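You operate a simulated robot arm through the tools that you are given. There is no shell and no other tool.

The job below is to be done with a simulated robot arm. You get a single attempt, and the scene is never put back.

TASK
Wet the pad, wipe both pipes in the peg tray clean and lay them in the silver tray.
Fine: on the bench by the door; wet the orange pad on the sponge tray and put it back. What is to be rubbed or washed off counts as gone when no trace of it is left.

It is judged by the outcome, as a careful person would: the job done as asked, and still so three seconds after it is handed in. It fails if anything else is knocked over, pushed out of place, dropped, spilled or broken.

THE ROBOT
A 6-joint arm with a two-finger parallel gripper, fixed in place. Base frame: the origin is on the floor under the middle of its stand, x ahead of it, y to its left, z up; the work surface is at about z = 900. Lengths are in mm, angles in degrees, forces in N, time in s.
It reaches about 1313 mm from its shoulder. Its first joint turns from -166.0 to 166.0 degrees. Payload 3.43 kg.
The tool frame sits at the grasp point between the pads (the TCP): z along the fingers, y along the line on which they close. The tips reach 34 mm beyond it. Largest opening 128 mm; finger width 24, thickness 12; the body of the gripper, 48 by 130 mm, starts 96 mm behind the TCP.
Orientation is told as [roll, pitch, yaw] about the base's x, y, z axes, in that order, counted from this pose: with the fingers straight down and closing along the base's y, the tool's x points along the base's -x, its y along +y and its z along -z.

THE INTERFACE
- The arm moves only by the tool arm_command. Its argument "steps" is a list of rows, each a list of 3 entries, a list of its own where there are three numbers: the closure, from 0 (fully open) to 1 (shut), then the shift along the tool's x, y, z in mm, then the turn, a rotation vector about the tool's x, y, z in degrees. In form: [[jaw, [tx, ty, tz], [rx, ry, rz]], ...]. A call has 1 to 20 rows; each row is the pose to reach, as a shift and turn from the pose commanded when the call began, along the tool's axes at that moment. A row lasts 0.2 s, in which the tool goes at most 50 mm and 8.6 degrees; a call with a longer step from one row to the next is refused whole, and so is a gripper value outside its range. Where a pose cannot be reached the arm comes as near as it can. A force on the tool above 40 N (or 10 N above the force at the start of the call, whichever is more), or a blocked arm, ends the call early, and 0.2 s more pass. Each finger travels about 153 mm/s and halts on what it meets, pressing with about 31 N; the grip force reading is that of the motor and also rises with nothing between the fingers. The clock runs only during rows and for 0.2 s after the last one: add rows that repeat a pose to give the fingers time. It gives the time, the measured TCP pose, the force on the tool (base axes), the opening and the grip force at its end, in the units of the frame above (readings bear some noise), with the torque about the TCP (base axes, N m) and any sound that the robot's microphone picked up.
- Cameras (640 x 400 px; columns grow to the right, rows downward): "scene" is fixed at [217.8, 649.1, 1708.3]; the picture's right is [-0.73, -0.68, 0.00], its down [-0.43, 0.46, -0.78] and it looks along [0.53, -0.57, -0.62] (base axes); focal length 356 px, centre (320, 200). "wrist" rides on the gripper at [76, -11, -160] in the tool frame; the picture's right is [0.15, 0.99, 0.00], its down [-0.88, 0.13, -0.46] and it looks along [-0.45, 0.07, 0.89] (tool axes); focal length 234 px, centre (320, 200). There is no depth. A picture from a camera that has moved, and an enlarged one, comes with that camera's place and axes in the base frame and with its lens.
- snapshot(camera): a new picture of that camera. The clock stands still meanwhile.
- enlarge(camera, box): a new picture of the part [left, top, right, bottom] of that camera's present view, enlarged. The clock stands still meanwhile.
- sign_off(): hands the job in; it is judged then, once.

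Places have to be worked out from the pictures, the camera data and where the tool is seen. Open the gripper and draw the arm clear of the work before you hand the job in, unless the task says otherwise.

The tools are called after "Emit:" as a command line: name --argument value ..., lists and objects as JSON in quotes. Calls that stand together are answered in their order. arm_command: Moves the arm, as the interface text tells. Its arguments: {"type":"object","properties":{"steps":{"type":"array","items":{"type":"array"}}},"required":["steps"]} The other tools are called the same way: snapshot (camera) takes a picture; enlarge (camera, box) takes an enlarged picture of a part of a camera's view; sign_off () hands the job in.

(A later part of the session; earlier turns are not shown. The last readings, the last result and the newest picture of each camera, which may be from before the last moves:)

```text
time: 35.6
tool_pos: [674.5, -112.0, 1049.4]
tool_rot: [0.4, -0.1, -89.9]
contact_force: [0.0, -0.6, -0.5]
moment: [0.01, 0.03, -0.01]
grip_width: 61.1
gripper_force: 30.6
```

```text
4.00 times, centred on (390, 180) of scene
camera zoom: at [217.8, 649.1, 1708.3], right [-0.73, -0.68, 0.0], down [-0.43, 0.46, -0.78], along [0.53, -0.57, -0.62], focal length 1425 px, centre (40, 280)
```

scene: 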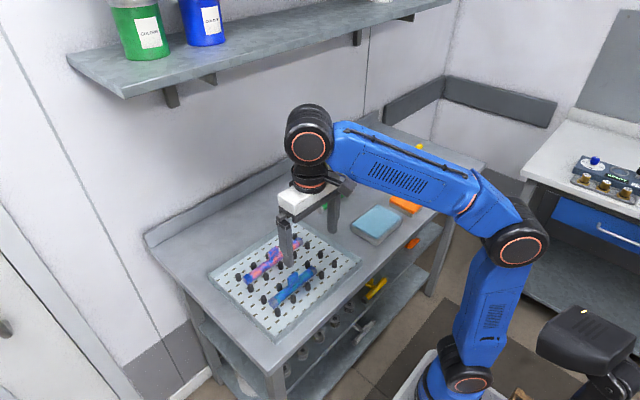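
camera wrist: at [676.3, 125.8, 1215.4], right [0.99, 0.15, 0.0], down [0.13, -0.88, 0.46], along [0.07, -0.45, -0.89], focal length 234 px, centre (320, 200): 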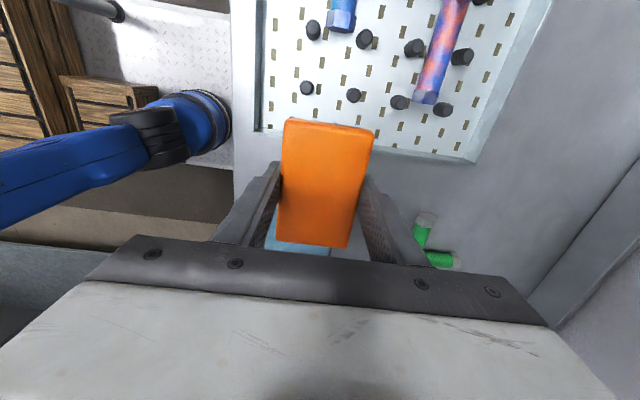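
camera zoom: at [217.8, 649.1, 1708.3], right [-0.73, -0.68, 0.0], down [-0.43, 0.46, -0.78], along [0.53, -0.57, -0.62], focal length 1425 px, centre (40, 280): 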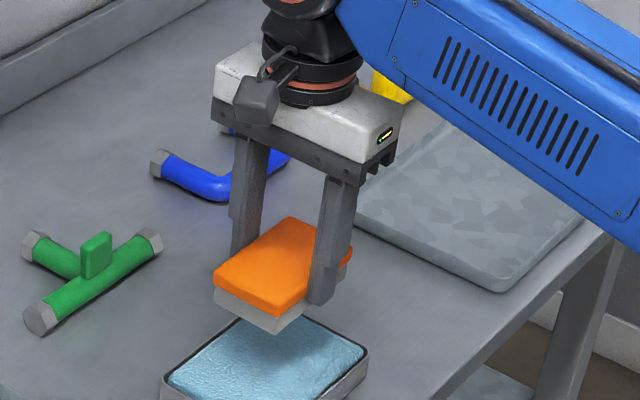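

Now a good grip, with a thick band of pad below the fingertips. I'll go back over pipe 1's -y half and approach gently.

Emit:
arm_command --steps '[[0.65, [42, 2, 0], [0, 0, 0]], [0.65, [84, 4, 0], [0, 0, 0]], [0.65, [126, 6, 0], [0, 0, 0]], [0.65, [168, 8, 0], [0, 0, 0]], [0.65, [210, 10, 0], [0, 0, 0]], [0.65, [252, 12, 0], [0, 0, 0]], [0.65, [292, 13, 0], [0, 0, 0]], [0.65, [292, 13, 25], [0, 0, 0]], [0.65, [292, 13, 50], [0, 0, 0]], [0.65, [292, 13, 64], [0, 0, 0]], [0.65, [292, 13, 70], [0, 0, 0]], [0.65, [292, 13, 70], [0, 0, 0]]]'

Emit:
enlarge --camera "scene" --box '[270, 210, 350, 280]'

```text
time: 38.2
tool_pos: [686.8, 179.6, 977.3]
tool_rot: [0.4, -0.1, -90.0]
contact_force: [0.2, -0.1, -0.9]
moment: [0.02, -0.03, -0.02]
grip_width: 61.4
gripper_force: 30.2
```

```text
5.71 times, centred on (310, 245) of scene
camera zoom: at [217.8, 649.1, 1708.3], right [-0.73, -0.68, 0.0], down [-0.43, 0.46, -0.78], along [0.53, -0.57, -0.62], focal length 2036 px, centre (377, -57)
```

zoom: 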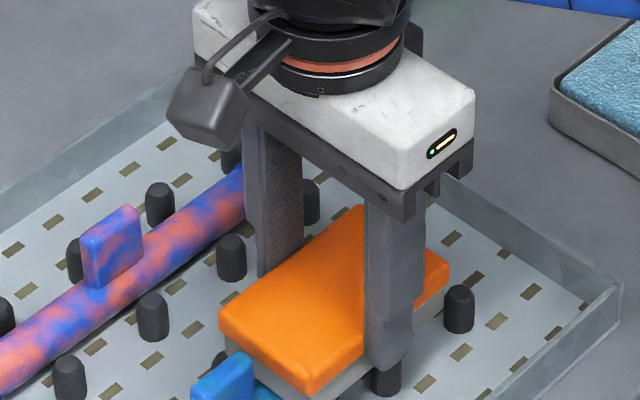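

Still free at 977.3. I'll step down in sub-millimetre rows and watch the force.

Emit:
arm_command --steps '[[0.65, [1, 1, 0.7], [0, 0, 0]], [0.65, [2, 1, 1.4], [0, 0, 0]], [0.65, [2, 1, 2.1], [0, 0, 0]], [0.65, [2, 1, 2.1], [0, 0, 0]]]'

```text
time: 39.2
tool_pos: [688.9, 183.2, 978.2]
tool_rot: [0.5, 0.0, -90.0]
contact_force: [-1.1, -1.4, 13.6]
moment: [0.11, 0.16, 0.01]
grip_width: 61.1
gripper_force: 31.1
```

Contact at 13.6 N. I'll make several light strokes along the pipe here, then lift and check whether anything comes off.

Emit:
arm_command --steps '[[0.65, [-6, 0, 0], [0, 0, 0]], [0.65, [-12, 0, 0], [0, 0, 0]], [0.65, [-18, 0, 0], [0, 0, 0]], [0.65, [-12, 0, 0], [0, 0, 0]], [0.65, [-6, 0, 0], [0, 0, 0]], [0.65, [0, 0, 0], [0, 0, 0]], [0.65, [-6, 0, 0], [0, 0, 0]], [0.65, [-12, 0, 0], [0, 0, 0]], [0.65, [-18, 0, 0], [0, 0, 0]], [0.65, [-12, 0, 0], [0, 0, 0]], [0.65, [-6, 0, 0], [0, 0, 0]], [0.65, [0, 0, 0], [0, 0, 0]]]'

Emit:
arm_command --steps '[[0.65, [0, 0, -10], [0, 0, 0]], [0.65, [0, 0, -40], [0, 0, 0]], [0.65, [-20, 0, -75], [0, 0, 0]], [0.65, [-60, 0, -80], [0, 0, 0]], [0.65, [-60, 0, -80], [0, 0, 0]]]'

Emit:
enlarge --camera "wrist" --box '[310, 20, 390, 125]'

Emit:
enlarge --camera "scene" --box '[290, 255, 345, 315]'

```text
time: 41.8
tool_pos: [689.2, 182.7, 976.5]
tool_rot: [0.4, 0.0, -90.0]
contact_force: [-1.0, -7.2, 23.0]
moment: [-0.2, 0.14, 0.0]
grip_width: 61.0
gripper_force: 30.8
```

```text
time: 43.0
tool_pos: [687.5, 124.0, 1057.4]
tool_rot: [0.5, -0.1, -90.0]
contact_force: [-0.5, 1.0, -1.6]
moment: [0.0, 0.0, 0.02]
grip_width: 61.0
gripper_force: 31.4
```

```text
3.81 times, centred on (350, 72) of wrist
camera zoom: at [676.1, 200.6, 1216.4], right [0.99, 0.15, 0.01], down [0.13, -0.88, 0.46], along [0.07, -0.45, -0.89], focal length 892 px, centre (206, 686)
```

zoom: 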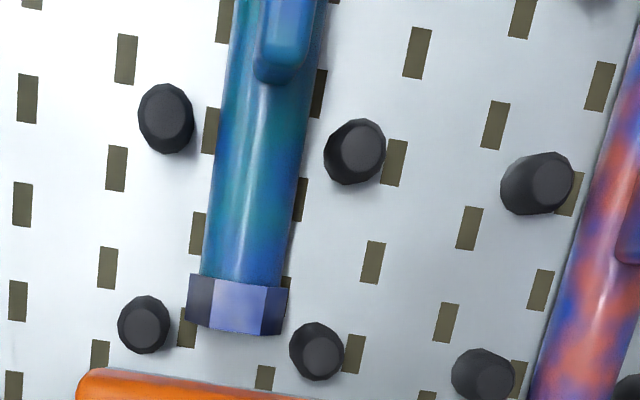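

```text
6.67 times, centred on (318, 285) of scene
camera zoom: at [217.8, 649.1, 1708.3], right [-0.73, -0.68, 0.0], down [-0.43, 0.46, -0.78], along [0.53, -0.57, -0.62], focal length 2375 px, centre (337, -367)
```

zoom: 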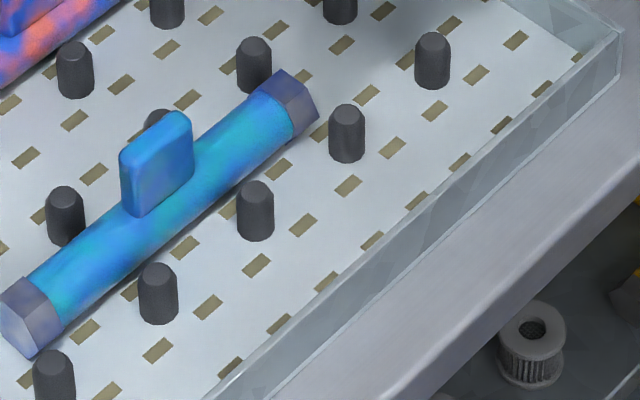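

The cap and the body near it look a bit greyer and less blue than before, so rubbing works but gradually. I'll return to the same spot and do many more strokes.

Emit:
arm_command --steps '[[0.65, [40, 0, 25], [0, 0, 0]], [0.65, [60, 0, 60], [0, 0, 0]], [0.65, [60, 0, 76], [0, 0, 0]], [0.65, [60, 0, 79], [0, 0, 0]], [0.65, [60, 0, 79.7], [0, 0, 0]], [0.65, [45, 0, 79.7], [0, 0, 0]], [0.65, [30, 0, 79.7], [0, 0, 0]], [0.65, [45, 0, 79.7], [0, 0, 0]], [0.65, [61, 0, 79.7], [0, 0, 0]], [0.65, [45, 0, 79.7], [0, 0, 0]], [0.65, [30, 0, 79.7], [0, 0, 0]], [0.65, [45, 0, 79.7], [0, 0, 0]], [0.65, [61, 0, 79.7], [0, 0, 0]], [0.65, [45, 0, 79.7], [0, 0, 0]], [0.65, [30, 0, 79.7], [0, 0, 0]], [0.65, [45, 0, 79.7], [0, 0, 0]], [0.65, [61, 0, 79.7], [0, 0, 0]]]'

```text
time: 46.6
tool_pos: [690.0, 184.1, 975.3]
tool_rot: [0.4, -0.1, -90.0]
contact_force: [0.4, -6.2, 17.7]
moment: [-0.39, 0.04, 0.06]
grip_width: 61.3
gripper_force: 30.8
```

Steady at about 18 N, with the torque placing the contact on the hex cap. I'll do another set of strokes, then lift and look.

Emit:
arm_command --steps '[[0.65, [-15, 0, 0], [0, 0, 0]], [0.65, [-30, 0, 0], [0, 0, 0]], [0.65, [-15, 0, 0], [0, 0, 0]], [0.65, [0, 0, 0], [0, 0, 0]], [0.65, [-15, 0, 0], [0, 0, 0]], [0.65, [-30, 0, 0], [0, 0, 0]], [0.65, [-15, 0, 0], [0, 0, 0]], [0.65, [0, 0, 0], [0, 0, 0]], [0.65, [-15, 0, 0], [0, 0, 0]], [0.65, [-30, 0, 0], [0, 0, 0]], [0.65, [-15, 0, 0], [0, 0, 0]], [0.65, [0, 0, 0], [0, 0, 0]], [0.65, [0, 0, -10], [0, 0, 0]], [0.65, [0, 0, -40], [0, 0, 0]], [0.65, [-20, 0, -75], [0, 0, 0]], [0.65, [-60, 0, -80], [0, 0, 0]], [0.65, [-60, 0, -80], [0, 0, 0]]]'

Emit:
enlarge --camera "wrist" --box '[310, 20, 390, 125]'

Emit:
enlarge --camera "scene" --box '[290, 255, 345, 315]'

Emit:
enlarge --camera "scene" --box '[265, 255, 320, 320]'

```text
time: 50.2
tool_pos: [689.6, 122.6, 1054.1]
tool_rot: [0.4, -0.1, -90.1]
contact_force: [0.2, 0.3, -0.1]
moment: [0.01, 0.01, 0.0]
grip_width: 61.2
gripper_force: 31.0
```

```text
3.81 times, centred on (350, 72) of wrist
camera zoom: at [677.4, 199.9, 1213.9], right [0.99, 0.15, 0.01], down [0.13, -0.88, 0.46], along [0.07, -0.45, -0.89], focal length 892 px, centre (206, 686)
```

zoom: 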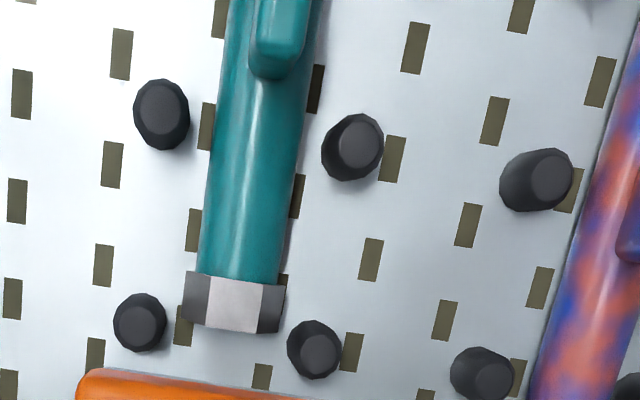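

```text
6.67 times, centred on (318, 285) of scene
camera zoom: at [217.8, 649.1, 1708.3], right [-0.73, -0.68, 0.0], down [-0.43, 0.46, -0.78], along [0.53, -0.57, -0.62], focal length 2375 px, centre (337, -367)
```

zoom: 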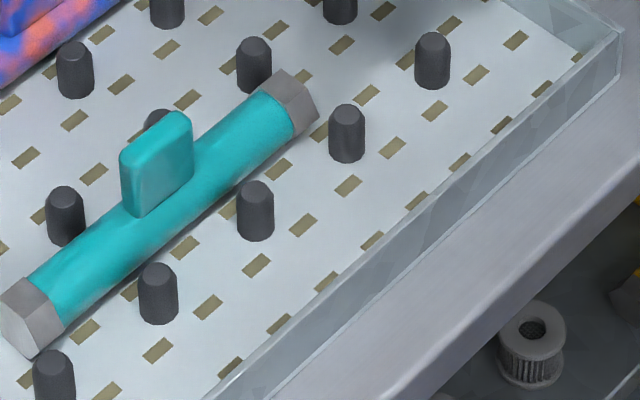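

```text
6.15 times, centred on (292, 288) of scene
camera zoom: at [217.8, 649.1, 1708.3], right [-0.73, -0.68, 0.0], down [-0.43, 0.46, -0.78], along [0.53, -0.57, -0.62], focal length 2193 px, centre (489, -338)
```

zoom: 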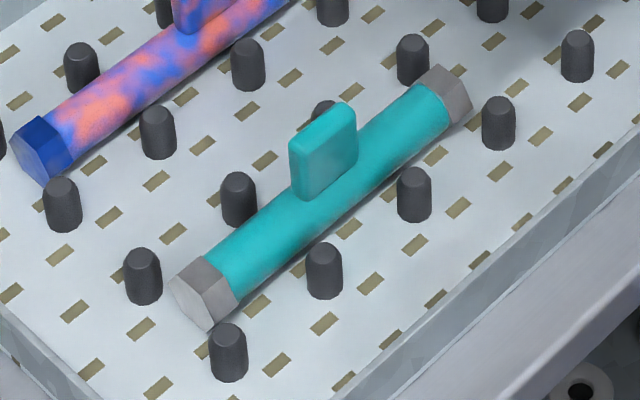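

Pipe 1 has come fully clean: even turquoise with plain grey caps, and the stain faded over the whole pipe at once. I'll give it one more short set of strokes for safety before going to pipe 2.

Emit:
arm_command --steps '[[0.65, [40, 0, 25], [0, 0, 0]], [0.65, [60, 0, 60], [0, 0, 0]], [0.65, [60, 0, 76], [0, 0, 0]], [0.65, [60, 0, 79], [0, 0, 0]], [0.65, [60, 0, 79.9], [0, 0, 0]], [0.65, [45, 0, 79.9], [0, 0, 0]], [0.65, [30, 0, 79.9], [0, 0, 0]], [0.65, [45, 0, 79.9], [0, 0, 0]], [0.65, [60, 0, 79.9], [0, 0, 0]], [0.65, [45, 0, 79.9], [0, 0, 0]], [0.65, [30, 0, 79.9], [0, 0, 0]], [0.65, [45, 0, 79.9], [0, 0, 0]], [0.65, [60, 0, 79.9], [0, 0, 0]], [0.65, [60, 0, 70], [0, 0, 0]], [0.65, [60, 0, 40], [0, 0, 0]], [0.65, [40, 0, 5], [0, 0, 0]], [0.65, [0, 0, 0], [0, 0, 0]], [0.65, [0, 0, 0], [0, 0, 0]]]'

Emit:
enlarge --camera "wrist" --box '[240, 100, 400, 260]'

Emit:
enlarge --camera "scene" --box '[230, 220, 340, 320]'

```text
time: 54.0
tool_pos: [688.1, 126.8, 1056.4]
tool_rot: [0.4, -0.1, -90.0]
contact_force: [0.1, 0.4, -1.7]
moment: [0.01, -0.01, 0.0]
grip_width: 61.3
gripper_force: 31.5
```

```text
2.50 times, centred on (320, 180) of wrist
camera zoom: at [676.8, 202.9, 1215.1], right [0.99, 0.15, 0.01], down [0.13, -0.88, 0.46], along [0.07, -0.45, -0.89], focal length 585 px, centre (320, 250)
```

zoom: 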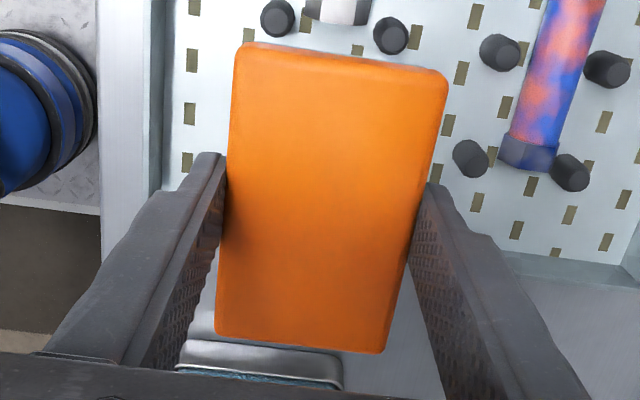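

```text
4.00 times, centred on (285, 270) of scene
camera zoom: at [217.8, 649.1, 1708.3], right [-0.73, -0.68, 0.0], down [-0.43, 0.46, -0.78], along [0.53, -0.57, -0.62], focal length 1425 px, centre (460, -80)
```

zoom: 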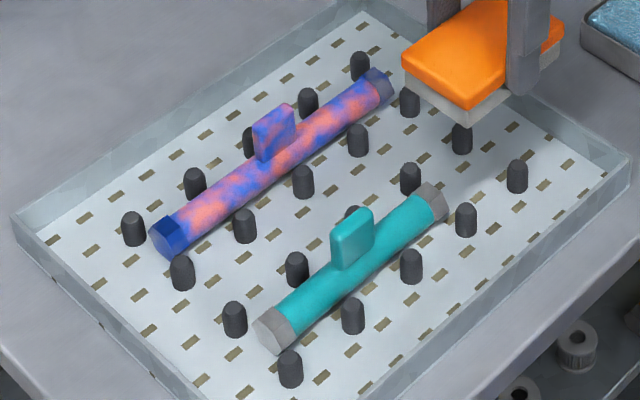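

The pad hasn't slipped this time. Now I'll take it over pipe 2's -y half at about (797.5, 154), short of its tab.

Emit:
arm_command --steps '[[0.65, [8, 36, 0], [0, 0, 0]], [0.65, [18, 74, 0], [0, 0, 0]], [0.65, [26, 109, 0], [0, 0, 0]], [0.65, [26, 109, 0], [0, 0, 0]], [0.65, [26, 109, 30], [0, 0, 0]], [0.65, [26, 109, 60], [0, 0, 0]], [0.65, [26, 109, 73], [0, 0, 0]], [0.65, [26, 109, 76], [0, 0, 0]], [0.65, [26, 109, 76], [0, 0, 0]]]'

Emit:
snapshot --camera "wrist"

Emit:
enlarge --camera "scene" --box '[240, 190, 350, 290]'

```text
time: 56.0
tool_pos: [799.9, 151.2, 981.3]
tool_rot: [0.5, -0.1, -90.0]
contact_force: [-0.3, 0.3, -0.8]
moment: [0.0, 0.01, -0.01]
grip_width: 61.4
gripper_force: 31.1
```

```text
taken
camera wrist: at [788.1, 227.4, 1141.2], right [0.99, 0.15, 0.01], down [0.13, -0.88, 0.46], along [0.07, -0.45, -0.89], focal length 234 px, centre (320, 200)
```

wrist: 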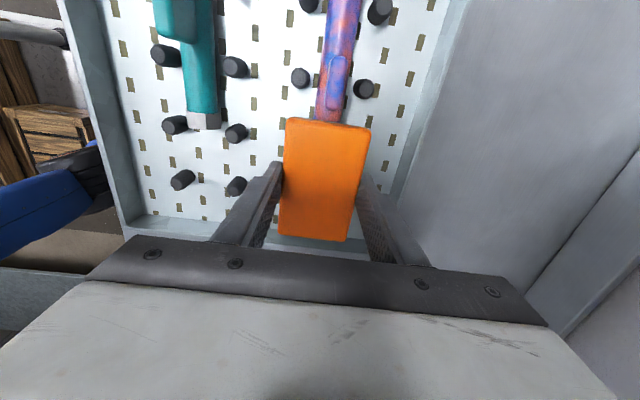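

```text
4.00 times, centred on (295, 240) of scene
camera zoom: at [217.8, 649.1, 1708.3], right [-0.73, -0.68, 0.0], down [-0.43, 0.46, -0.78], along [0.53, -0.57, -0.62], focal length 1425 px, centre (420, 40)
```

zoom: 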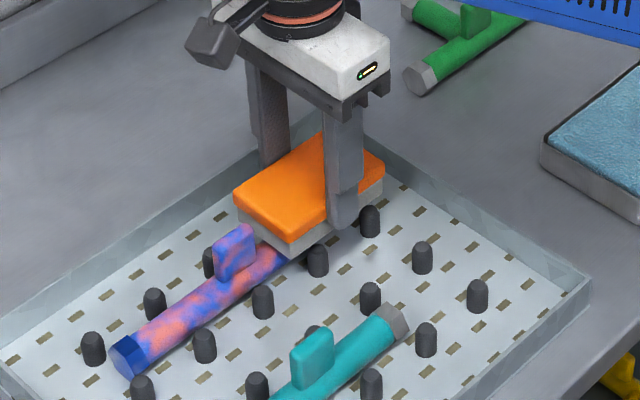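

The pad is aligned over pipe 2's -y half. I'll step down gently to contact.

Emit:
arm_command --steps '[[0.65, [1, -1, 1], [0, 0, 0]], [0.65, [1, -1, 2], [0, 0, 0]], [0.65, [1, -1, 3], [0, 0, 0]], [0.65, [1, -1, 3.5], [0, 0, 0]], [0.65, [1, -1, 3.5], [0, 0, 0]]]'

```text
time: 57.2
tool_pos: [798.4, 151.6, 977.8]
tool_rot: [0.4, -0.1, -90.0]
contact_force: [-0.2, -0.6, -0.9]
moment: [0.0, -0.02, -0.02]
grip_width: 61.3
gripper_force: 30.8
```

Not yet touching at 977.8; half-millimetre steps from here.

Emit:
arm_command --steps '[[0.65, [0, 0, 0.6], [0, 0, 0]], [0.65, [0, 0, 1.2], [0, 0, 0]], [0.65, [0, 0, 1.8], [0, 0, 0]], [0.65, [0, 0, 1.8], [0, 0, 0]]]'

```text
time: 58.2
tool_pos: [796.7, 150.7, 975.5]
tool_rot: [0.5, -0.1, -90.0]
contact_force: [1.2, 0.4, 1.7]
moment: [-0.13, 0.04, -0.01]
grip_width: 61.5
gripper_force: 31.6
```

Light touch (1.7 N). I'll press about 0.9 mm more and stroke along the pipe.

Emit:
arm_command --steps '[[0.65, [0, 0, 0.9], [0, 0, 0]], [0.65, [-12, 0, 0.9], [0, 0, 0]], [0.65, [-24, 0, 0.9], [0, 0, 0]], [0.65, [-12, 0, 0.9], [0, 0, 0]], [0.65, [2, 0, 0.9], [0, 0, 0]], [0.65, [-12, 0, 0.9], [0, 0, 0]], [0.65, [-24, 0, 0.9], [0, 0, 0]], [0.65, [-12, 0, 0.9], [0, 0, 0]], [0.65, [2, 0, 0.9], [0, 0, 0]]]'

Emit:
enlarge --camera "scene" --box '[230, 210, 340, 310]'

```text
time: 60.2
tool_pos: [797.4, 153.6, 975.4]
tool_rot: [0.4, -0.2, -90.1]
contact_force: [1.3, -10.2, 24.9]
moment: [-0.36, 0.03, 0.05]
grip_width: 61.4
gripper_force: 31.6
```

```text
4.00 times, centred on (285, 260) of scene
camera zoom: at [217.8, 649.1, 1708.3], right [-0.73, -0.68, 0.0], down [-0.43, 0.46, -0.78], along [0.53, -0.57, -0.62], focal length 1425 px, centre (460, -40)
```

zoom: 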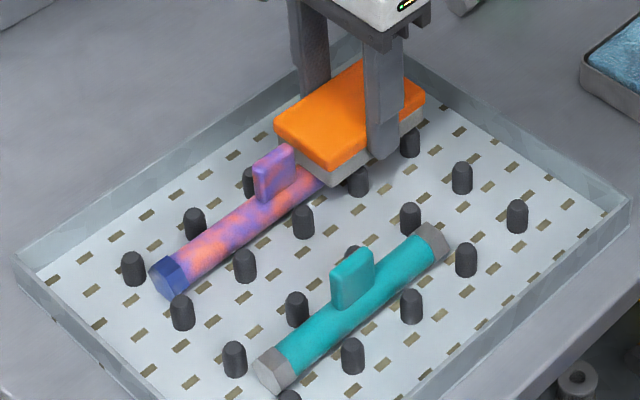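

The stain on pipe 2 is fading all over, even on the far cap. I'll ease the pressure a touch and keep stroking.

Emit:
arm_command --steps '[[0.65, [-12, 0, -0.3], [0, 0, 0]], [0.65, [-26, 0, -0.3], [0, 0, 0]], [0.65, [-12, 0, -0.3], [0, 0, 0]], [0.65, [1, 0, -0.3], [0, 0, 0]], [0.65, [-12, 0, -0.3], [0, 0, 0]], [0.65, [-26, 0, -0.3], [0, 0, 0]], [0.65, [-12, 0, -0.3], [0, 0, 0]], [0.65, [1, 0, -0.3], [0, 0, 0]], [0.65, [-12, 0, -0.3], [0, 0, 0]], [0.65, [-26, 0, -0.3], [0, 0, 0]], [0.65, [-12, 0, -0.3], [0, 0, 0]], [0.65, [1, 0, -0.3], [0, 0, 0]], [0.65, [-12, 0, -0.3], [0, 0, 0]], [0.65, [-26, 0, -0.3], [0, 0, 0]], [0.65, [-12, 0, -0.3], [0, 0, 0]], [0.65, [1, 0, -0.3], [0, 0, 0]]]'

Emit:
enlarge --camera "scene" --box '[230, 210, 340, 310]'

```text
time: 63.6
tool_pos: [799.1, 152.3, 974.9]
tool_rot: [0.4, -0.1, -90.1]
contact_force: [0.5, 0.0, -0.7]
moment: [-0.01, 0.03, 0.01]
grip_width: 61.2
gripper_force: 30.9
```

```text
4.00 times, centred on (285, 260) of scene
camera zoom: at [217.8, 649.1, 1708.3], right [-0.73, -0.68, 0.0], down [-0.43, 0.46, -0.78], along [0.53, -0.57, -0.62], focal length 1425 px, centre (460, -40)
```

zoom: 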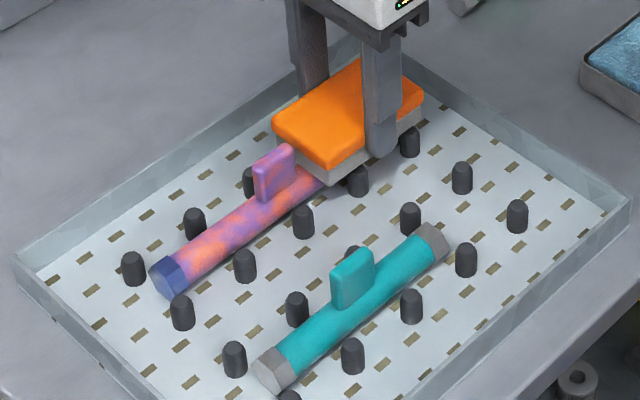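

The reading is back to zero, so contact was lost during that set. I'll lower in small steps until it presses again.

Emit:
arm_command --steps '[[0.65, [0, 0, 0.3], [0, 0, 0]], [0.65, [0, 0, 0.6], [0, 0, 0]], [0.65, [0, 0, 0.6], [0, 0, 0]]]'

```text
time: 64.4
tool_pos: [797.3, 154.2, 975.6]
tool_rot: [0.4, -0.1, -89.9]
contact_force: [-0.4, -1.0, -1.4]
moment: [-0.01, 0.01, 0.0]
grip_width: 61.2
gripper_force: 31.5
```

Still no force; another 0.8 mm.

Emit:
arm_command --steps '[[0.65, [0, 0, 0.4], [0, 0, 0]], [0.65, [0, 0, 0.8], [0, 0, 0]], [0.65, [0, 0, 0.8], [0, 0, 0]]]'

```text
time: 65.2
tool_pos: [798.4, 154.9, 974.3]
tool_rot: [0.4, -0.1, -89.9]
contact_force: [1.3, 0.3, 8.0]
moment: [-0.05, 0.04, 0.02]
grip_width: 61.2
gripper_force: 30.7
```

Contact again at 8 N. I'll add 0.4 mm and stroke.

Emit:
arm_command --steps '[[0.65, [-2, 0, 0.4], [0, 0, 0]], [0.65, [-14, 0, 0.4], [0, 0, 0]], [0.65, [-28, 0, 0.4], [0, 0, 0]], [0.65, [-14, 0, 0.4], [0, 0, 0]], [0.65, [-2, 0, 0.4], [0, 0, 0]], [0.65, [-14, 0, 0.4], [0, 0, 0]], [0.65, [-28, 0, 0.4], [0, 0, 0]], [0.65, [-14, 0, 0.4], [0, 0, 0]], [0.65, [-2, 0, 0.4], [0, 0, 0]]]'

Emit:
enlarge --camera "scene" --box '[230, 210, 340, 310]'

```text
time: 67.2
tool_pos: [798.1, 153.0, 976.1]
tool_rot: [0.6, -0.1, -90.0]
contact_force: [-0.3, -8.8, 22.2]
moment: [-0.37, 0.07, 0.0]
grip_width: 61.1
gripper_force: 30.9
```

```text
4.00 times, centred on (285, 260) of scene
camera zoom: at [217.8, 649.1, 1708.3], right [-0.73, -0.68, 0.0], down [-0.43, 0.46, -0.78], along [0.53, -0.57, -0.62], focal length 1425 px, centre (460, -40)
```

zoom: 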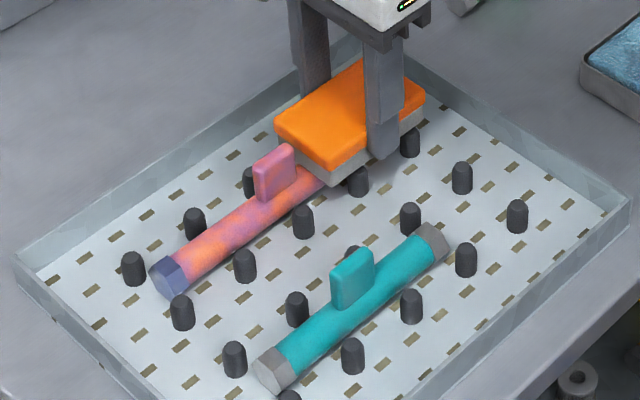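

Fading further; only a faint bluish tint is left. I continue the same strokes at about 22 N.

Emit:
arm_command --steps '[[0.65, [-12, 0, 0], [0, 0, 0]], [0.65, [-26, 0, 0], [0, 0, 0]], [0.65, [-12, 0, 0], [0, 0, 0]], [0.65, [0, 0, 0], [0, 0, 0]], [0.65, [-12, 0, 0], [0, 0, 0]], [0.65, [-26, 0, 0], [0, 0, 0]], [0.65, [-12, 0, 0], [0, 0, 0]], [0.65, [0, 0, 0], [0, 0, 0]], [0.65, [-12, 0, 0], [0, 0, 0]], [0.65, [-26, 0, 0], [0, 0, 0]], [0.65, [-12, 0, 0], [0, 0, 0]], [0.65, [0, 0, 0], [0, 0, 0]]]'

Emit:
enlarge --camera "scene" --box '[230, 210, 340, 310]'

```text
time: 69.8
tool_pos: [797.4, 152.2, 974.2]
tool_rot: [0.6, 0.0, -90.0]
contact_force: [0.3, -2.6, 3.9]
moment: [-0.24, 0.04, 0.02]
grip_width: 61.2
gripper_force: 30.6
```

```text
4.00 times, centred on (285, 260) of scene
camera zoom: at [217.8, 649.1, 1708.3], right [-0.73, -0.68, 0.0], down [-0.43, 0.46, -0.78], along [0.53, -0.57, -0.62], focal length 1425 px, centre (460, -40)
```

zoom: 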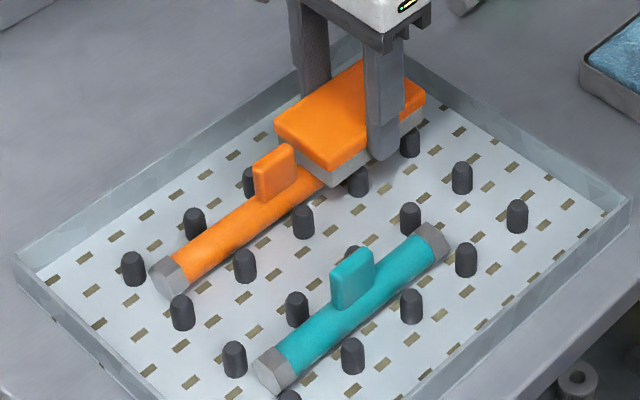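

Pipe 2 is now plain orange with grey caps. I'll add one short extra set of strokes for safety, then lift.

Emit:
arm_command --steps '[[0.65, [-2, 0, 0.5], [0, 0, 0]], [0.65, [-14, 0, 0.5], [0, 0, 0]], [0.65, [-26, 0, 0.5], [0, 0, 0]], [0.65, [-12, 0, 0.5], [0, 0, 0]], [0.65, [0, 0, 0.5], [0, 0, 0]], [0.65, [-12, 0, 0.5], [0, 0, 0]], [0.65, [-26, 0, 0.5], [0, 0, 0]], [0.65, [-12, 0, 0.5], [0, 0, 0]], [0.65, [0, 0, 0.5], [0, 0, 0]], [0.65, [0, 0, -8], [0, 0, 0]], [0.65, [0, 0, -40], [0, 0, 0]], [0.65, [0, 0, -80], [0, 0, 0]], [0.65, [-40, -20, -90], [0, 0, 0]], [0.65, [-80, -40, -90], [0, 0, 0]], [0.65, [-80, -40, -90], [0, 0, 0]]]'

Emit:
enlarge --camera "scene" --box '[230, 210, 340, 310]'

Emit:
enlarge --camera "scene" --box '[240, 225, 310, 290]'

Emit:
enlarge --camera "wrist" --box '[240, 100, 400, 260]'

```text
time: 73.0
tool_pos: [758.2, 71.2, 1063.7]
tool_rot: [0.4, -0.1, -90.0]
contact_force: [0.5, -0.5, -1.3]
moment: [0.02, 0.0, 0.01]
grip_width: 61.2
gripper_force: 31.1
```

```text
4.00 times, centred on (285, 260) of scene
camera zoom: at [217.8, 649.1, 1708.3], right [-0.73, -0.68, 0.0], down [-0.43, 0.46, -0.78], along [0.53, -0.57, -0.62], focal length 1425 px, centre (460, -40)
```

zoom: 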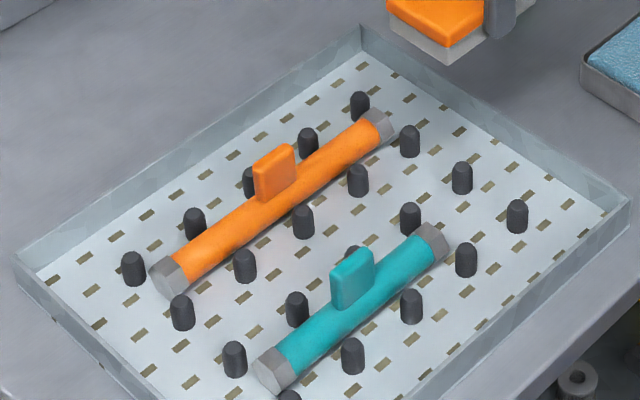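

```text
6.15 times, centred on (275, 258) of scene
camera zoom: at [217.8, 649.1, 1708.3], right [-0.73, -0.68, 0.0], down [-0.43, 0.46, -0.78], along [0.53, -0.57, -0.62], focal length 2193 px, centre (597, -154)
```

zoom: 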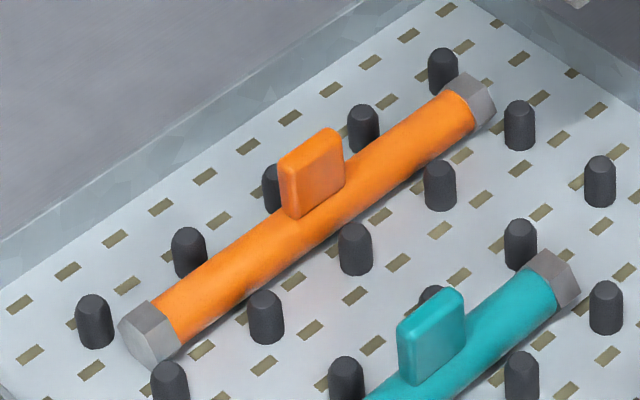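

```text
2.50 times, centred on (320, 180) of wrist
camera zoom: at [746.4, 147.9, 1223.7], right [0.99, 0.15, 0.01], down [0.13, -0.88, 0.46], along [0.07, -0.45, -0.89], focal length 585 px, centre (320, 250)
```

zoom: 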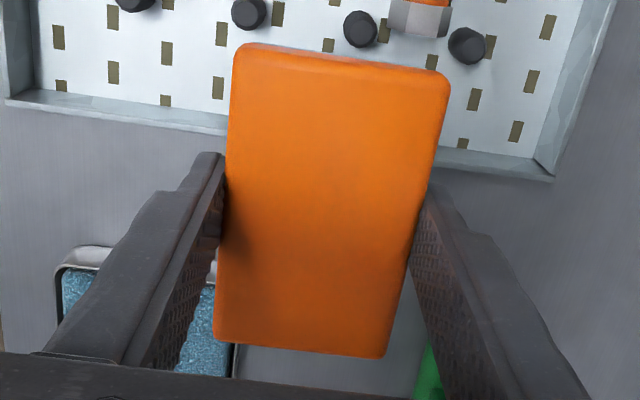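

Both pipes are clean: orange and turquoise with grey caps, and no blue left. Now I'll carry the pad back above its original place (660, -258) and turn it back to its original heading.

Emit:
arm_command --steps '[[0.65, [-28, -8, 0], [0, 0, -8]], [0.65, [-56, -16, 0], [0, 0, -16]], [0.65, [-84, -24, 0], [0, 0, -24]], [0.65, [-112, -32, 0], [0, 0, -32]], [0.65, [-140, -41, 0], [0, 0, -40]], [0.65, [-168, -50, 0], [0, 0, -48]], [0.65, [-196, -58, 0], [0, 0, -56]], [0.65, [-224, -66, 0], [0, 0, -64]], [0.65, [-252, -74, 0], [0, 0, -72]], [0.65, [-280, -82, 0], [0, 0, -80]], [0.65, [-308, -91, 0], [0, 0, -88]], [0.65, [-330, -98, 0], [0, 0, -90]], [0.65, [-330, -98, 0], [0, 0, -90]], [0.65, [-330, -98, 35], [0, 0, -90]], [0.65, [-330, -98, 70], [0, 0, -90]], [0.65, [-330, -98, 95], [0, 0, -90]], [0.65, [-330, -98, 95], [0, 0, -90]]]'

Emit:
snapshot --camera "wrist"

Emit:
enlarge --camera "scene" --box '[350, 150, 450, 220]'

```text
time: 76.6
tool_pos: [659.5, -258.9, 968.7]
tool_rot: [0.0, -0.6, 0.0]
contact_force: [0.3, -0.2, -1.0]
moment: [-0.04, 0.02, 0.02]
grip_width: 61.2
gripper_force: 30.8
```

```text
taken
camera wrist: at [583.5, -268.4, 1127.7], right [-0.15, 0.99, 0.0], down [0.88, 0.13, 0.46], along [0.46, 0.06, -0.89], focal length 234 px, centre (320, 200)
```

wrist: 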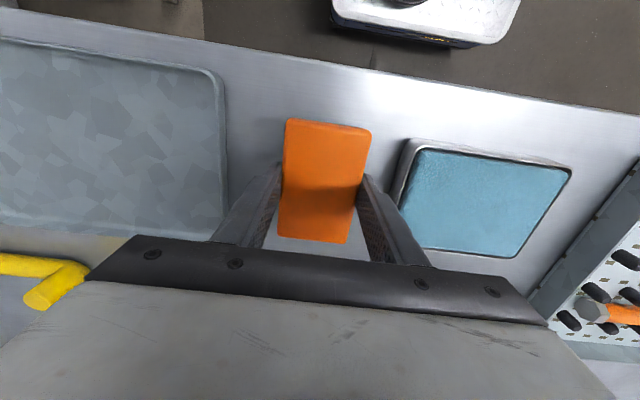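

```text
5.71 times, centred on (400, 185) of scene
camera zoom: at [217.8, 649.1, 1708.3], right [-0.73, -0.68, 0.0], down [-0.43, 0.46, -0.78], along [0.53, -0.57, -0.62], focal length 2036 px, centre (-137, 286)
```

zoom: 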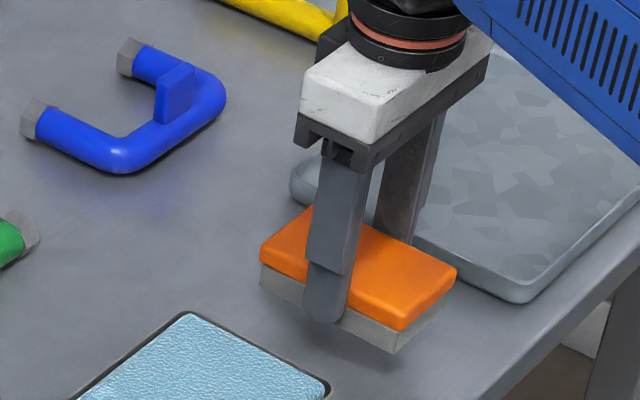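

The pad is above its original spot with matching orientation. I'll correct the 0.6° pitch and lower it slowly to the bench.

Emit:
arm_command --steps '[[0.65, [-0.5, 0.5, 8], [0, 0.6, 0]], [0.65, [-0.5, 0.5, 16], [0, 0.6, 0]], [0.65, [-0.5, 0.5, 20], [0, 0.6, 0]], [0.65, [-0.5, 0.5, 22], [0, 0.6, 0]], [0.65, [-0.5, 0.5, 23], [0, 0.6, 0]], [0.65, [-0.5, 0.5, 23], [0, 0.6, 0]]]'

```text
time: 78.0
tool_pos: [660.0, -257.3, 945.0]
tool_rot: [-0.1, 0.2, 0.0]
contact_force: [0.1, 0.5, -1.5]
moment: [0.03, 0.01, 0.01]
grip_width: 61.2
gripper_force: 31.1
```

Not yet on the bench at 945. I'll continue in half-millimetre steps.

Emit:
arm_command --steps '[[0.65, [0, -0.5, 0.6], [0, 0, 0]], [0.65, [0, -0.5, 1.2], [0, 0, 0]], [0.65, [0, -0.5, 1.8], [0, 0, 0]], [0.65, [0, -0.5, 1.8], [0, 0, 0]]]'

```text
time: 79.0
tool_pos: [660.3, -258.1, 943.8]
tool_rot: [-0.1, 0.2, 0.0]
contact_force: [-0.3, -0.2, 0.0]
moment: [0.03, 0.01, 0.03]
grip_width: 61.2
gripper_force: 31.0
```

Still no load; down a little further.

Emit:
arm_command --steps '[[0.65, [0, 0, 0.6], [0, 0, 0]], [0.65, [0, 0, 1.2], [0, 0, 0]], [0.65, [0, 0, 1.2], [0, 0, 0]]]'

```text
time: 79.8
tool_pos: [660.3, -258.7, 943.1]
tool_rot: [0.0, 0.2, 0.0]
contact_force: [-0.7, -0.3, -1.6]
moment: [0.0, -0.02, -0.01]
grip_width: 61.1
gripper_force: 30.9
```

Emit:
enlarge --camera "scene" --box '[370, 180, 430, 225]'

Emit:
arm_command --steps '[[0.65, [0, 0, 0.6], [0, 0, 0]], [0.65, [0, 0, 1.2], [0, 0, 0]], [0.65, [0, 0, 1.2], [0, 0, 0]]]'

```text
8.89 times, centred on (400, 202) of scene
camera zoom: at [217.8, 649.1, 1708.3], right [-0.73, -0.68, 0.0], down [-0.43, 0.46, -0.78], along [0.53, -0.57, -0.62], focal length 3167 px, centre (-391, 178)
```

zoom: 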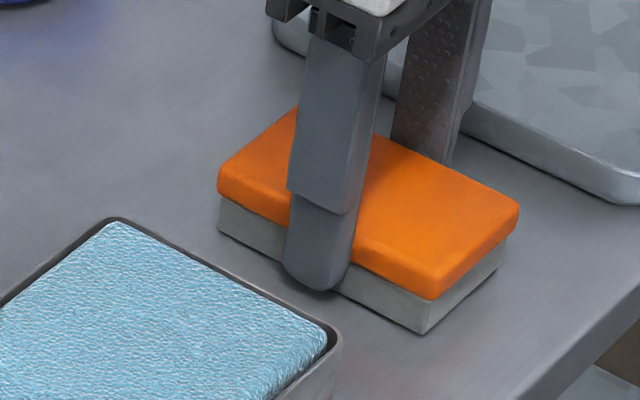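

```text
time: 80.6
tool_pos: [660.4, -258.2, 941.6]
tool_rot: [-0.1, 0.1, -0.1]
contact_force: [0.3, -0.2, 1.3]
moment: [0.06, -0.11, -0.02]
grip_width: 61.3
gripper_force: 31.2
```

The pad is now just touching the bench (1.3 N at z 941.6) and the picture shows it sitting where it was. I'll open to about 90 mm and rise straight up.

Emit:
arm_command --steps '[[0.65, [0, 0, 0.3], [0, 0, 0]], [0.5, [0, 0, 0.3], [0, 0, 0]], [0.35, [0, 0, 0.3], [0, 0, 0]], [0.3, [0, 0, 0.3], [0, 0, 0]], [0.3, [0, 0, -10], [0, 0, 0]], [0.3, [0, 0, -40], [0, 0, 0]], [0.3, [0, 0, -80], [0, 0, 0]], [0.3, [0, 0, -110], [0, 0, 0]], [0.3, [0, 0, -110], [0, 0, 0]]]'

Emit:
snapshot --camera "wrist"

Emit:
enlarge --camera "scene" --box '[350, 170, 450, 240]'

```text
time: 82.6
tool_pos: [660.8, -256.8, 1050.3]
tool_rot: [-0.2, 0.2, 0.1]
contact_force: [-0.1, 0.9, -0.5]
moment: [-0.05, -0.01, 0.0]
grip_width: 89.6
gripper_force: 0.0
```

```text
taken
camera wrist: at [586.1, -266.9, 1210.9], right [-0.15, 0.99, 0.0], down [0.88, 0.13, 0.45], along [0.45, 0.06, -0.89], focal length 234 px, centre (320, 200)
```

wrist: 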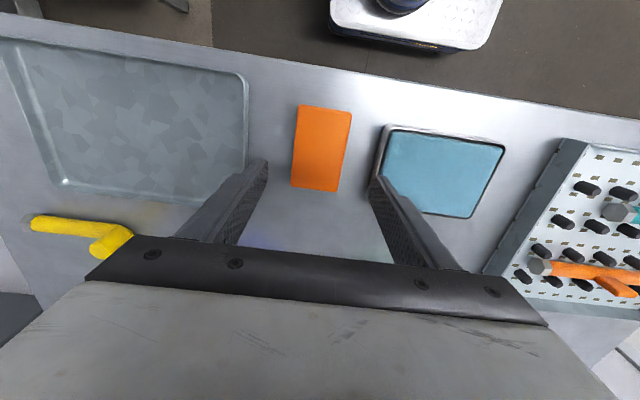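

```text
5.71 times, centred on (400, 205) of scene
camera zoom: at [217.8, 649.1, 1708.3], right [-0.73, -0.68, 0.0], down [-0.43, 0.46, -0.78], along [0.53, -0.57, -0.62], focal length 2036 px, centre (-137, 171)
```

zoom: 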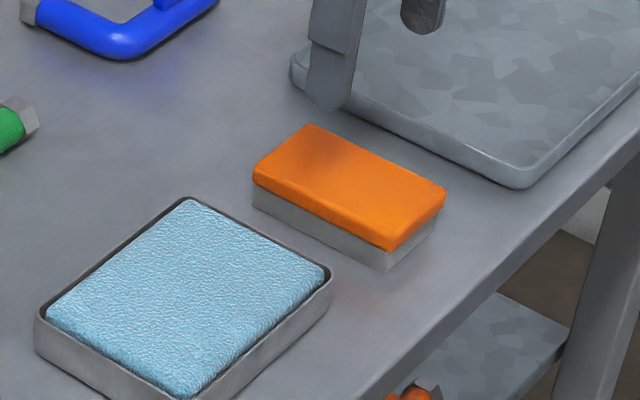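

The pad is back within about 2 mm of its old place, and the sponge tray is undisturbed. Next I'll go above pipe 1's tab near (689, 255), turning the gripper so it closes across the thin tab along x.

Emit:
arm_command --steps '[[0.3, [-2, 43, -15], [0, 0, 8]], [0.3, [-5, 86, -15], [0, 0, 16]], [0.4, [-7, 129, -15], [0, 0, 24]], [0.5, [-10, 172, -15], [0, 0, 32]], [0.6, [-12, 215, -15], [0, 0, 40]], [0.65, [-15, 258, -15], [0, 0, 48]], [0.65, [-17, 301, -15], [0, 0, 56]], [0.65, [-20, 344, -15], [0, 0, 64]], [0.65, [-22, 387, -15], [0, 0, 72]], [0.65, [-25, 430, -15], [0, 0, 80]], [0.65, [-28, 473, -15], [0, 0, 88]], [0.65, [-28, 512, -15], [0, 0, 90]], [0.65, [-28, 512, -15], [0, 0, 90]], [0.65, [-28, 512, 15], [0, 0, 90]], [0.65, [-28, 512, 25], [0, 0, 90]], [0.65, [-28, 512, 25], [0, 0, 90]]]'

Emit:
snapshot --camera "wrist"

Emit:
enlarge --camera "wrist" --box '[240, 60, 400, 220]'

Emit:
enlarge --camera "scene" --box '[240, 200, 350, 300]'

```text
time: 86.0
tool_pos: [690.0, 254.4, 1025.4]
tool_rot: [-0.2, -0.1, -90.0]
contact_force: [-0.1, 0.3, 0.4]
moment: [0.02, 0.02, 0.0]
grip_width: 44.7
gripper_force: 0.0
```

```text
taken
camera wrist: at [679.3, 331.4, 1185.0], right [0.99, 0.15, 0.0], down [0.13, -0.88, 0.46], along [0.06, -0.45, -0.89], focal length 234 px, centre (320, 200)
```

wrist: 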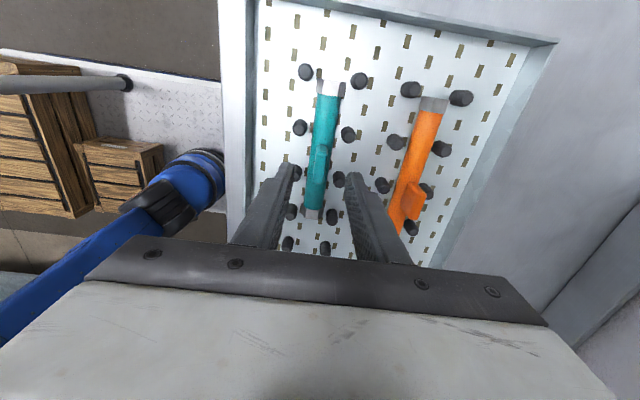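

```text
2.50 times, centred on (320, 140) of wrist
camera zoom: at [679.3, 331.4, 1185.0], right [0.99, 0.15, 0.0], down [0.13, -0.88, 0.46], along [0.06, -0.45, -0.89], focal length 585 px, centre (320, 350)
```

zoom: 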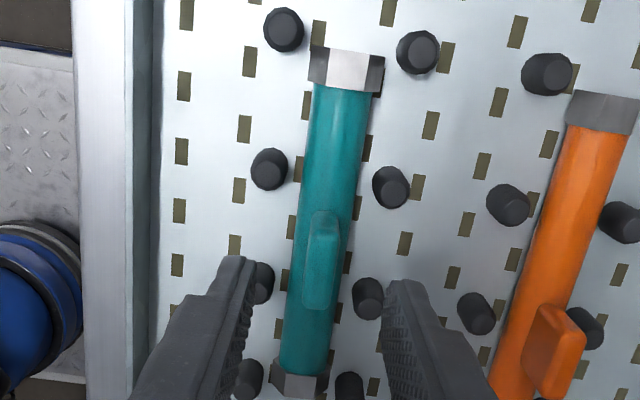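

```text
4.00 times, centred on (295, 250) of scene
camera zoom: at [217.8, 649.1, 1708.3], right [-0.73, -0.68, 0.0], down [-0.43, 0.46, -0.78], along [0.53, -0.57, -0.62], focal length 1425 px, centre (420, 0)
```

zoom: 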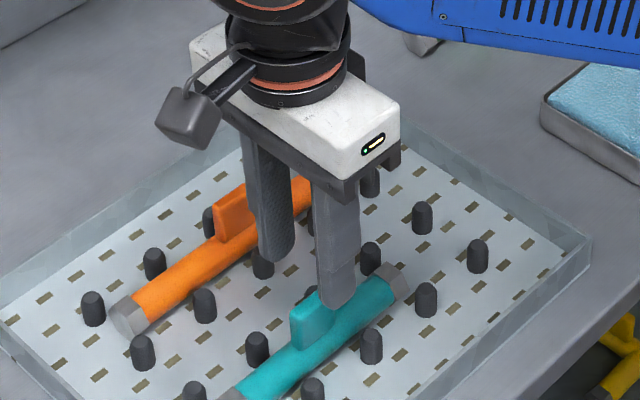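

The tab sits between the fingers at about (691, 252). I'll descend so the tips end just above the pipe body, at TCP z≈968.

Emit:
arm_command --steps '[[0.65, [-2, 1, 15], [0, 0, 0]], [0.65, [-2, 1, 30], [0, 0, 0]], [0.65, [-2, 1, 42], [0, 0, 0]], [0.65, [-2, 1, 50], [0, 0, 0]], [0.65, [-2, 1, 55], [0, 0, 0]], [0.65, [-2, 1, 57], [0, 0, 0]], [0.65, [-2, 1, 57], [0, 0, 0]]]'

Emit:
enlarge --camera "scene" --box '[260, 220, 340, 290]'

Emit:
enlarge --camera "wrist" --box '[240, 100, 400, 260]'

```text
time: 87.6
tool_pos: [690.4, 253.0, 966.8]
tool_rot: [-0.3, -0.1, -90.0]
contact_force: [-0.1, 0.0, -0.2]
moment: [0.03, -0.02, -0.01]
grip_width: 44.8
gripper_force: 0.0
```

```text
5.71 times, centred on (300, 255) of scene
camera zoom: at [217.8, 649.1, 1708.3], right [-0.73, -0.68, 0.0], down [-0.43, 0.46, -0.78], along [0.53, -0.57, -0.62], focal length 2036 px, centre (434, -114)
```

zoom: 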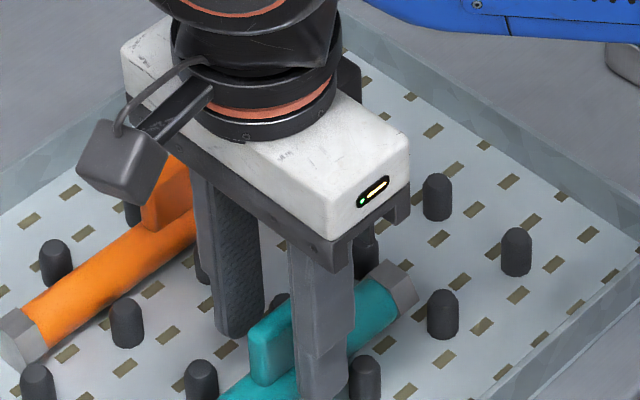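

```text
2.50 times, centred on (320, 180) of wrist
camera zoom: at [679.5, 329.8, 1127.4], right [0.99, 0.15, 0.0], down [0.13, -0.88, 0.46], along [0.06, -0.45, -0.89], focal length 585 px, centre (320, 250)
```

zoom: 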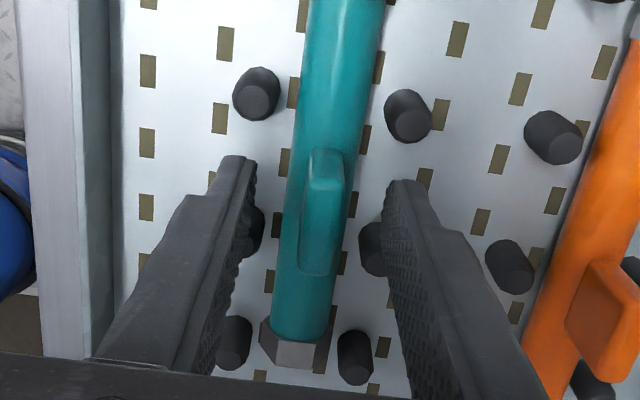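

Everything is centred, so I'll close on the tab and lift a little as a test.

Emit:
arm_command --steps '[[0.8, [0, 0, 0], [0, 0, 0]], [0.9, [0, 0, 0], [0, 0, 0]], [1, [0, 0, 0], [0, 0, 0]], [1, [0, 0, 0], [0, 0, 0]], [1, [0, 0, 0], [0, 0, 0]]]'

Emit:
arm_command --steps '[[1, [0, 0, -3], [0, 0, 0]], [1, [0, 0, -10], [0, 0, 0]], [1, [0, 0, -20], [0, 0, 0]], [1, [0, 0, -20], [0, 0, 0]]]'

Emit:
enlarge --camera "scene" --box '[250, 220, 350, 310]'

```text
time: 88.8
tool_pos: [690.2, 253.6, 967.8]
tool_rot: [-0.3, -0.2, -90.0]
contact_force: [0.1, -0.5, 0.4]
moment: [0.0, -0.01, 0.1]
grip_width: 11.5
gripper_force: 30.7
```

```text
time: 89.8
tool_pos: [689.9, 251.6, 988.3]
tool_rot: [-0.2, -0.2, -90.0]
contact_force: [0.0, 0.0, -1.8]
moment: [-0.01, 0.02, -0.01]
grip_width: 11.5
gripper_force: 31.3
```

```text
4.44 times, centred on (300, 265) of scene
camera zoom: at [217.8, 649.1, 1708.3], right [-0.73, -0.68, 0.0], down [-0.43, 0.46, -0.78], along [0.53, -0.57, -0.62], focal length 1584 px, centre (409, -89)
```

zoom: 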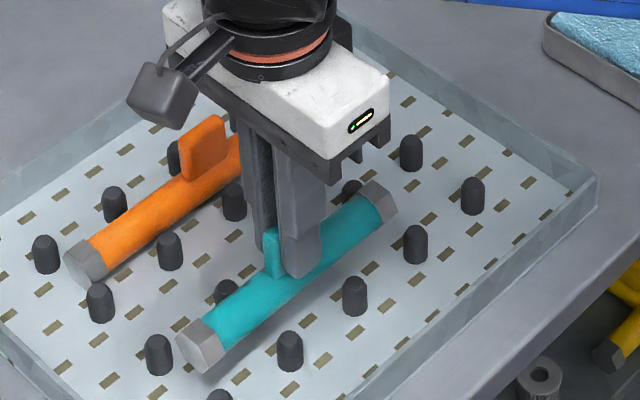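

Pipe 1 is lifted level in a firm grip (11.5 mm, 31 N). I'll raise it and carry it over to the silver tray at about (712, -479).

Emit:
arm_command --steps '[[1, [0, 0, -35], [0, 0, 0]], [1, [0, 0, -70], [0, 0, 0]], [1, [-30, 1, -80], [0, 0, 0]], [1, [-75, 3, -80], [0, 0, 0]], [1, [-120, 4, -80], [0, 0, 0]], [1, [-165, 5, -80], [0, 0, 0]], [1, [-210, 6, -80], [0, 0, 0]], [1, [-255, 8, -80], [0, 0, 0]], [1, [-300, 9, -80], [0, 0, 0]], [1, [-345, 10, -80], [0, 0, 0]], [1, [-390, 12, -80], [0, 0, 0]], [1, [-435, 13, -80], [0, 0, 0]], [1, [-480, 14, -80], [0, 0, 0]], [1, [-525, 16, -80], [0, 0, 0]], [1, [-570, 17, -80], [0, 0, 0]], [1, [-615, 19, -80], [0, 0, 0]], [1, [-660, 20, -80], [0, 0, 0]], [1, [-700, 22, -80], [0, 0, 0]], [1, [-731, 22, -80], [0, 0, 0]], [1, [-731, 22, -80], [0, 0, 0]]]'

Emit:
snapshot --camera "wrist"

Emit:
snapshot --camera "scene"

```text
time: 94.0
tool_pos: [713.7, -482.1, 1069.7]
tool_rot: [-0.3, -0.2, -90.0]
contact_force: [-0.2, -0.3, -1.6]
moment: [0.03, 0.01, -0.01]
grip_width: 11.1
gripper_force: 31.2
```

```text
taken
camera wrist: at [703.0, -404.2, 1228.9], right [0.99, 0.15, 0.0], down [0.13, -0.88, 0.46], along [0.06, -0.45, -0.89], focal length 234 px, centre (320, 200)
```

wrist: 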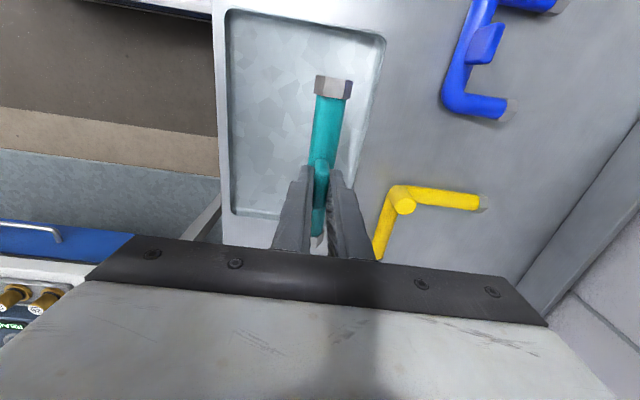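

```text
taken
```

scene: 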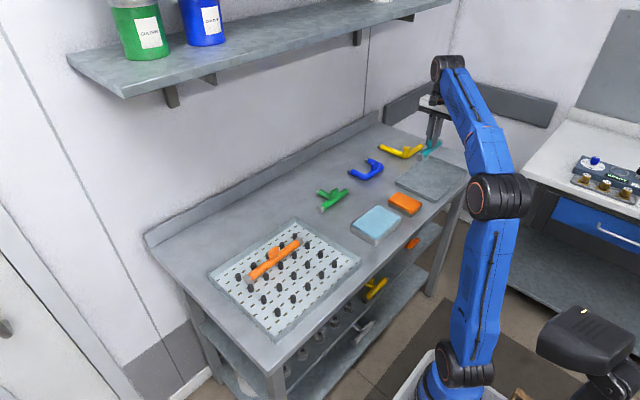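

Tray corners work out to x 590–768, y -607 to -353, and the pipe hangs well inside that. I'll lower it to just above the floor, then feel for contact.

Emit:
arm_command --steps '[[1, [0, 0, 30], [0, 0, 0]], [1, [0, 0, 60], [0, 0, 0]], [1, [0, 0, 80], [0, 0, 0]], [1, [0, 0, 90], [0, 0, 0]], [1, [0, 0, 94], [0, 0, 0]], [1, [0, 0, 94], [0, 0, 0]]]'

Emit:
enlarge --camera "scene" --box '[390, 110, 490, 210]'

Emit:
snapshot --camera "wrist"

```text
time: 95.4
tool_pos: [712.4, -478.9, 975.2]
tool_rot: [-0.1, 0.0, -89.9]
contact_force: [0.4, 0.8, -1.2]
moment: [0.01, 0.01, -0.03]
grip_width: 11.3
gripper_force: 30.9
```

```text
4.00 times, centred on (440, 160) of scene
camera zoom: at [217.8, 649.1, 1708.3], right [-0.73, -0.68, 0.0], down [-0.43, 0.46, -0.78], along [0.53, -0.57, -0.62], focal length 1425 px, centre (-160, 360)
```

zoom: 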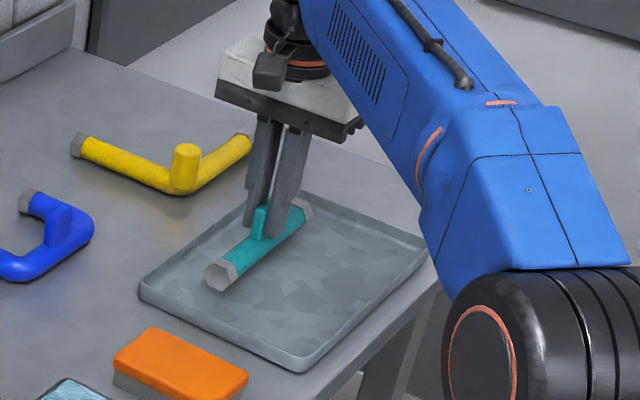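

```text
taken
camera wrist: at [702.2, -401.7, 1135.0], right [0.99, 0.15, 0.0], down [0.13, -0.88, 0.46], along [0.06, -0.45, -0.89], focal length 234 px, centre (320, 200)
```

wrist: 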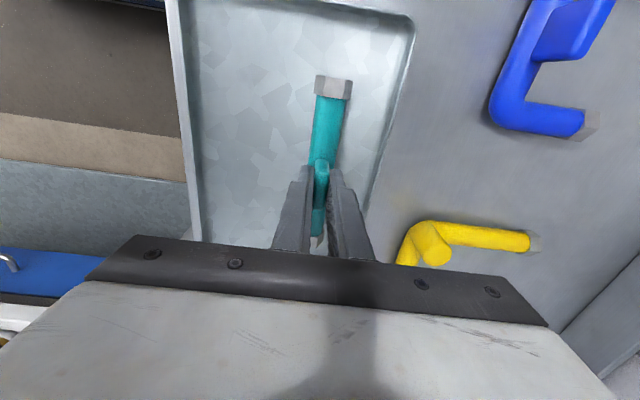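

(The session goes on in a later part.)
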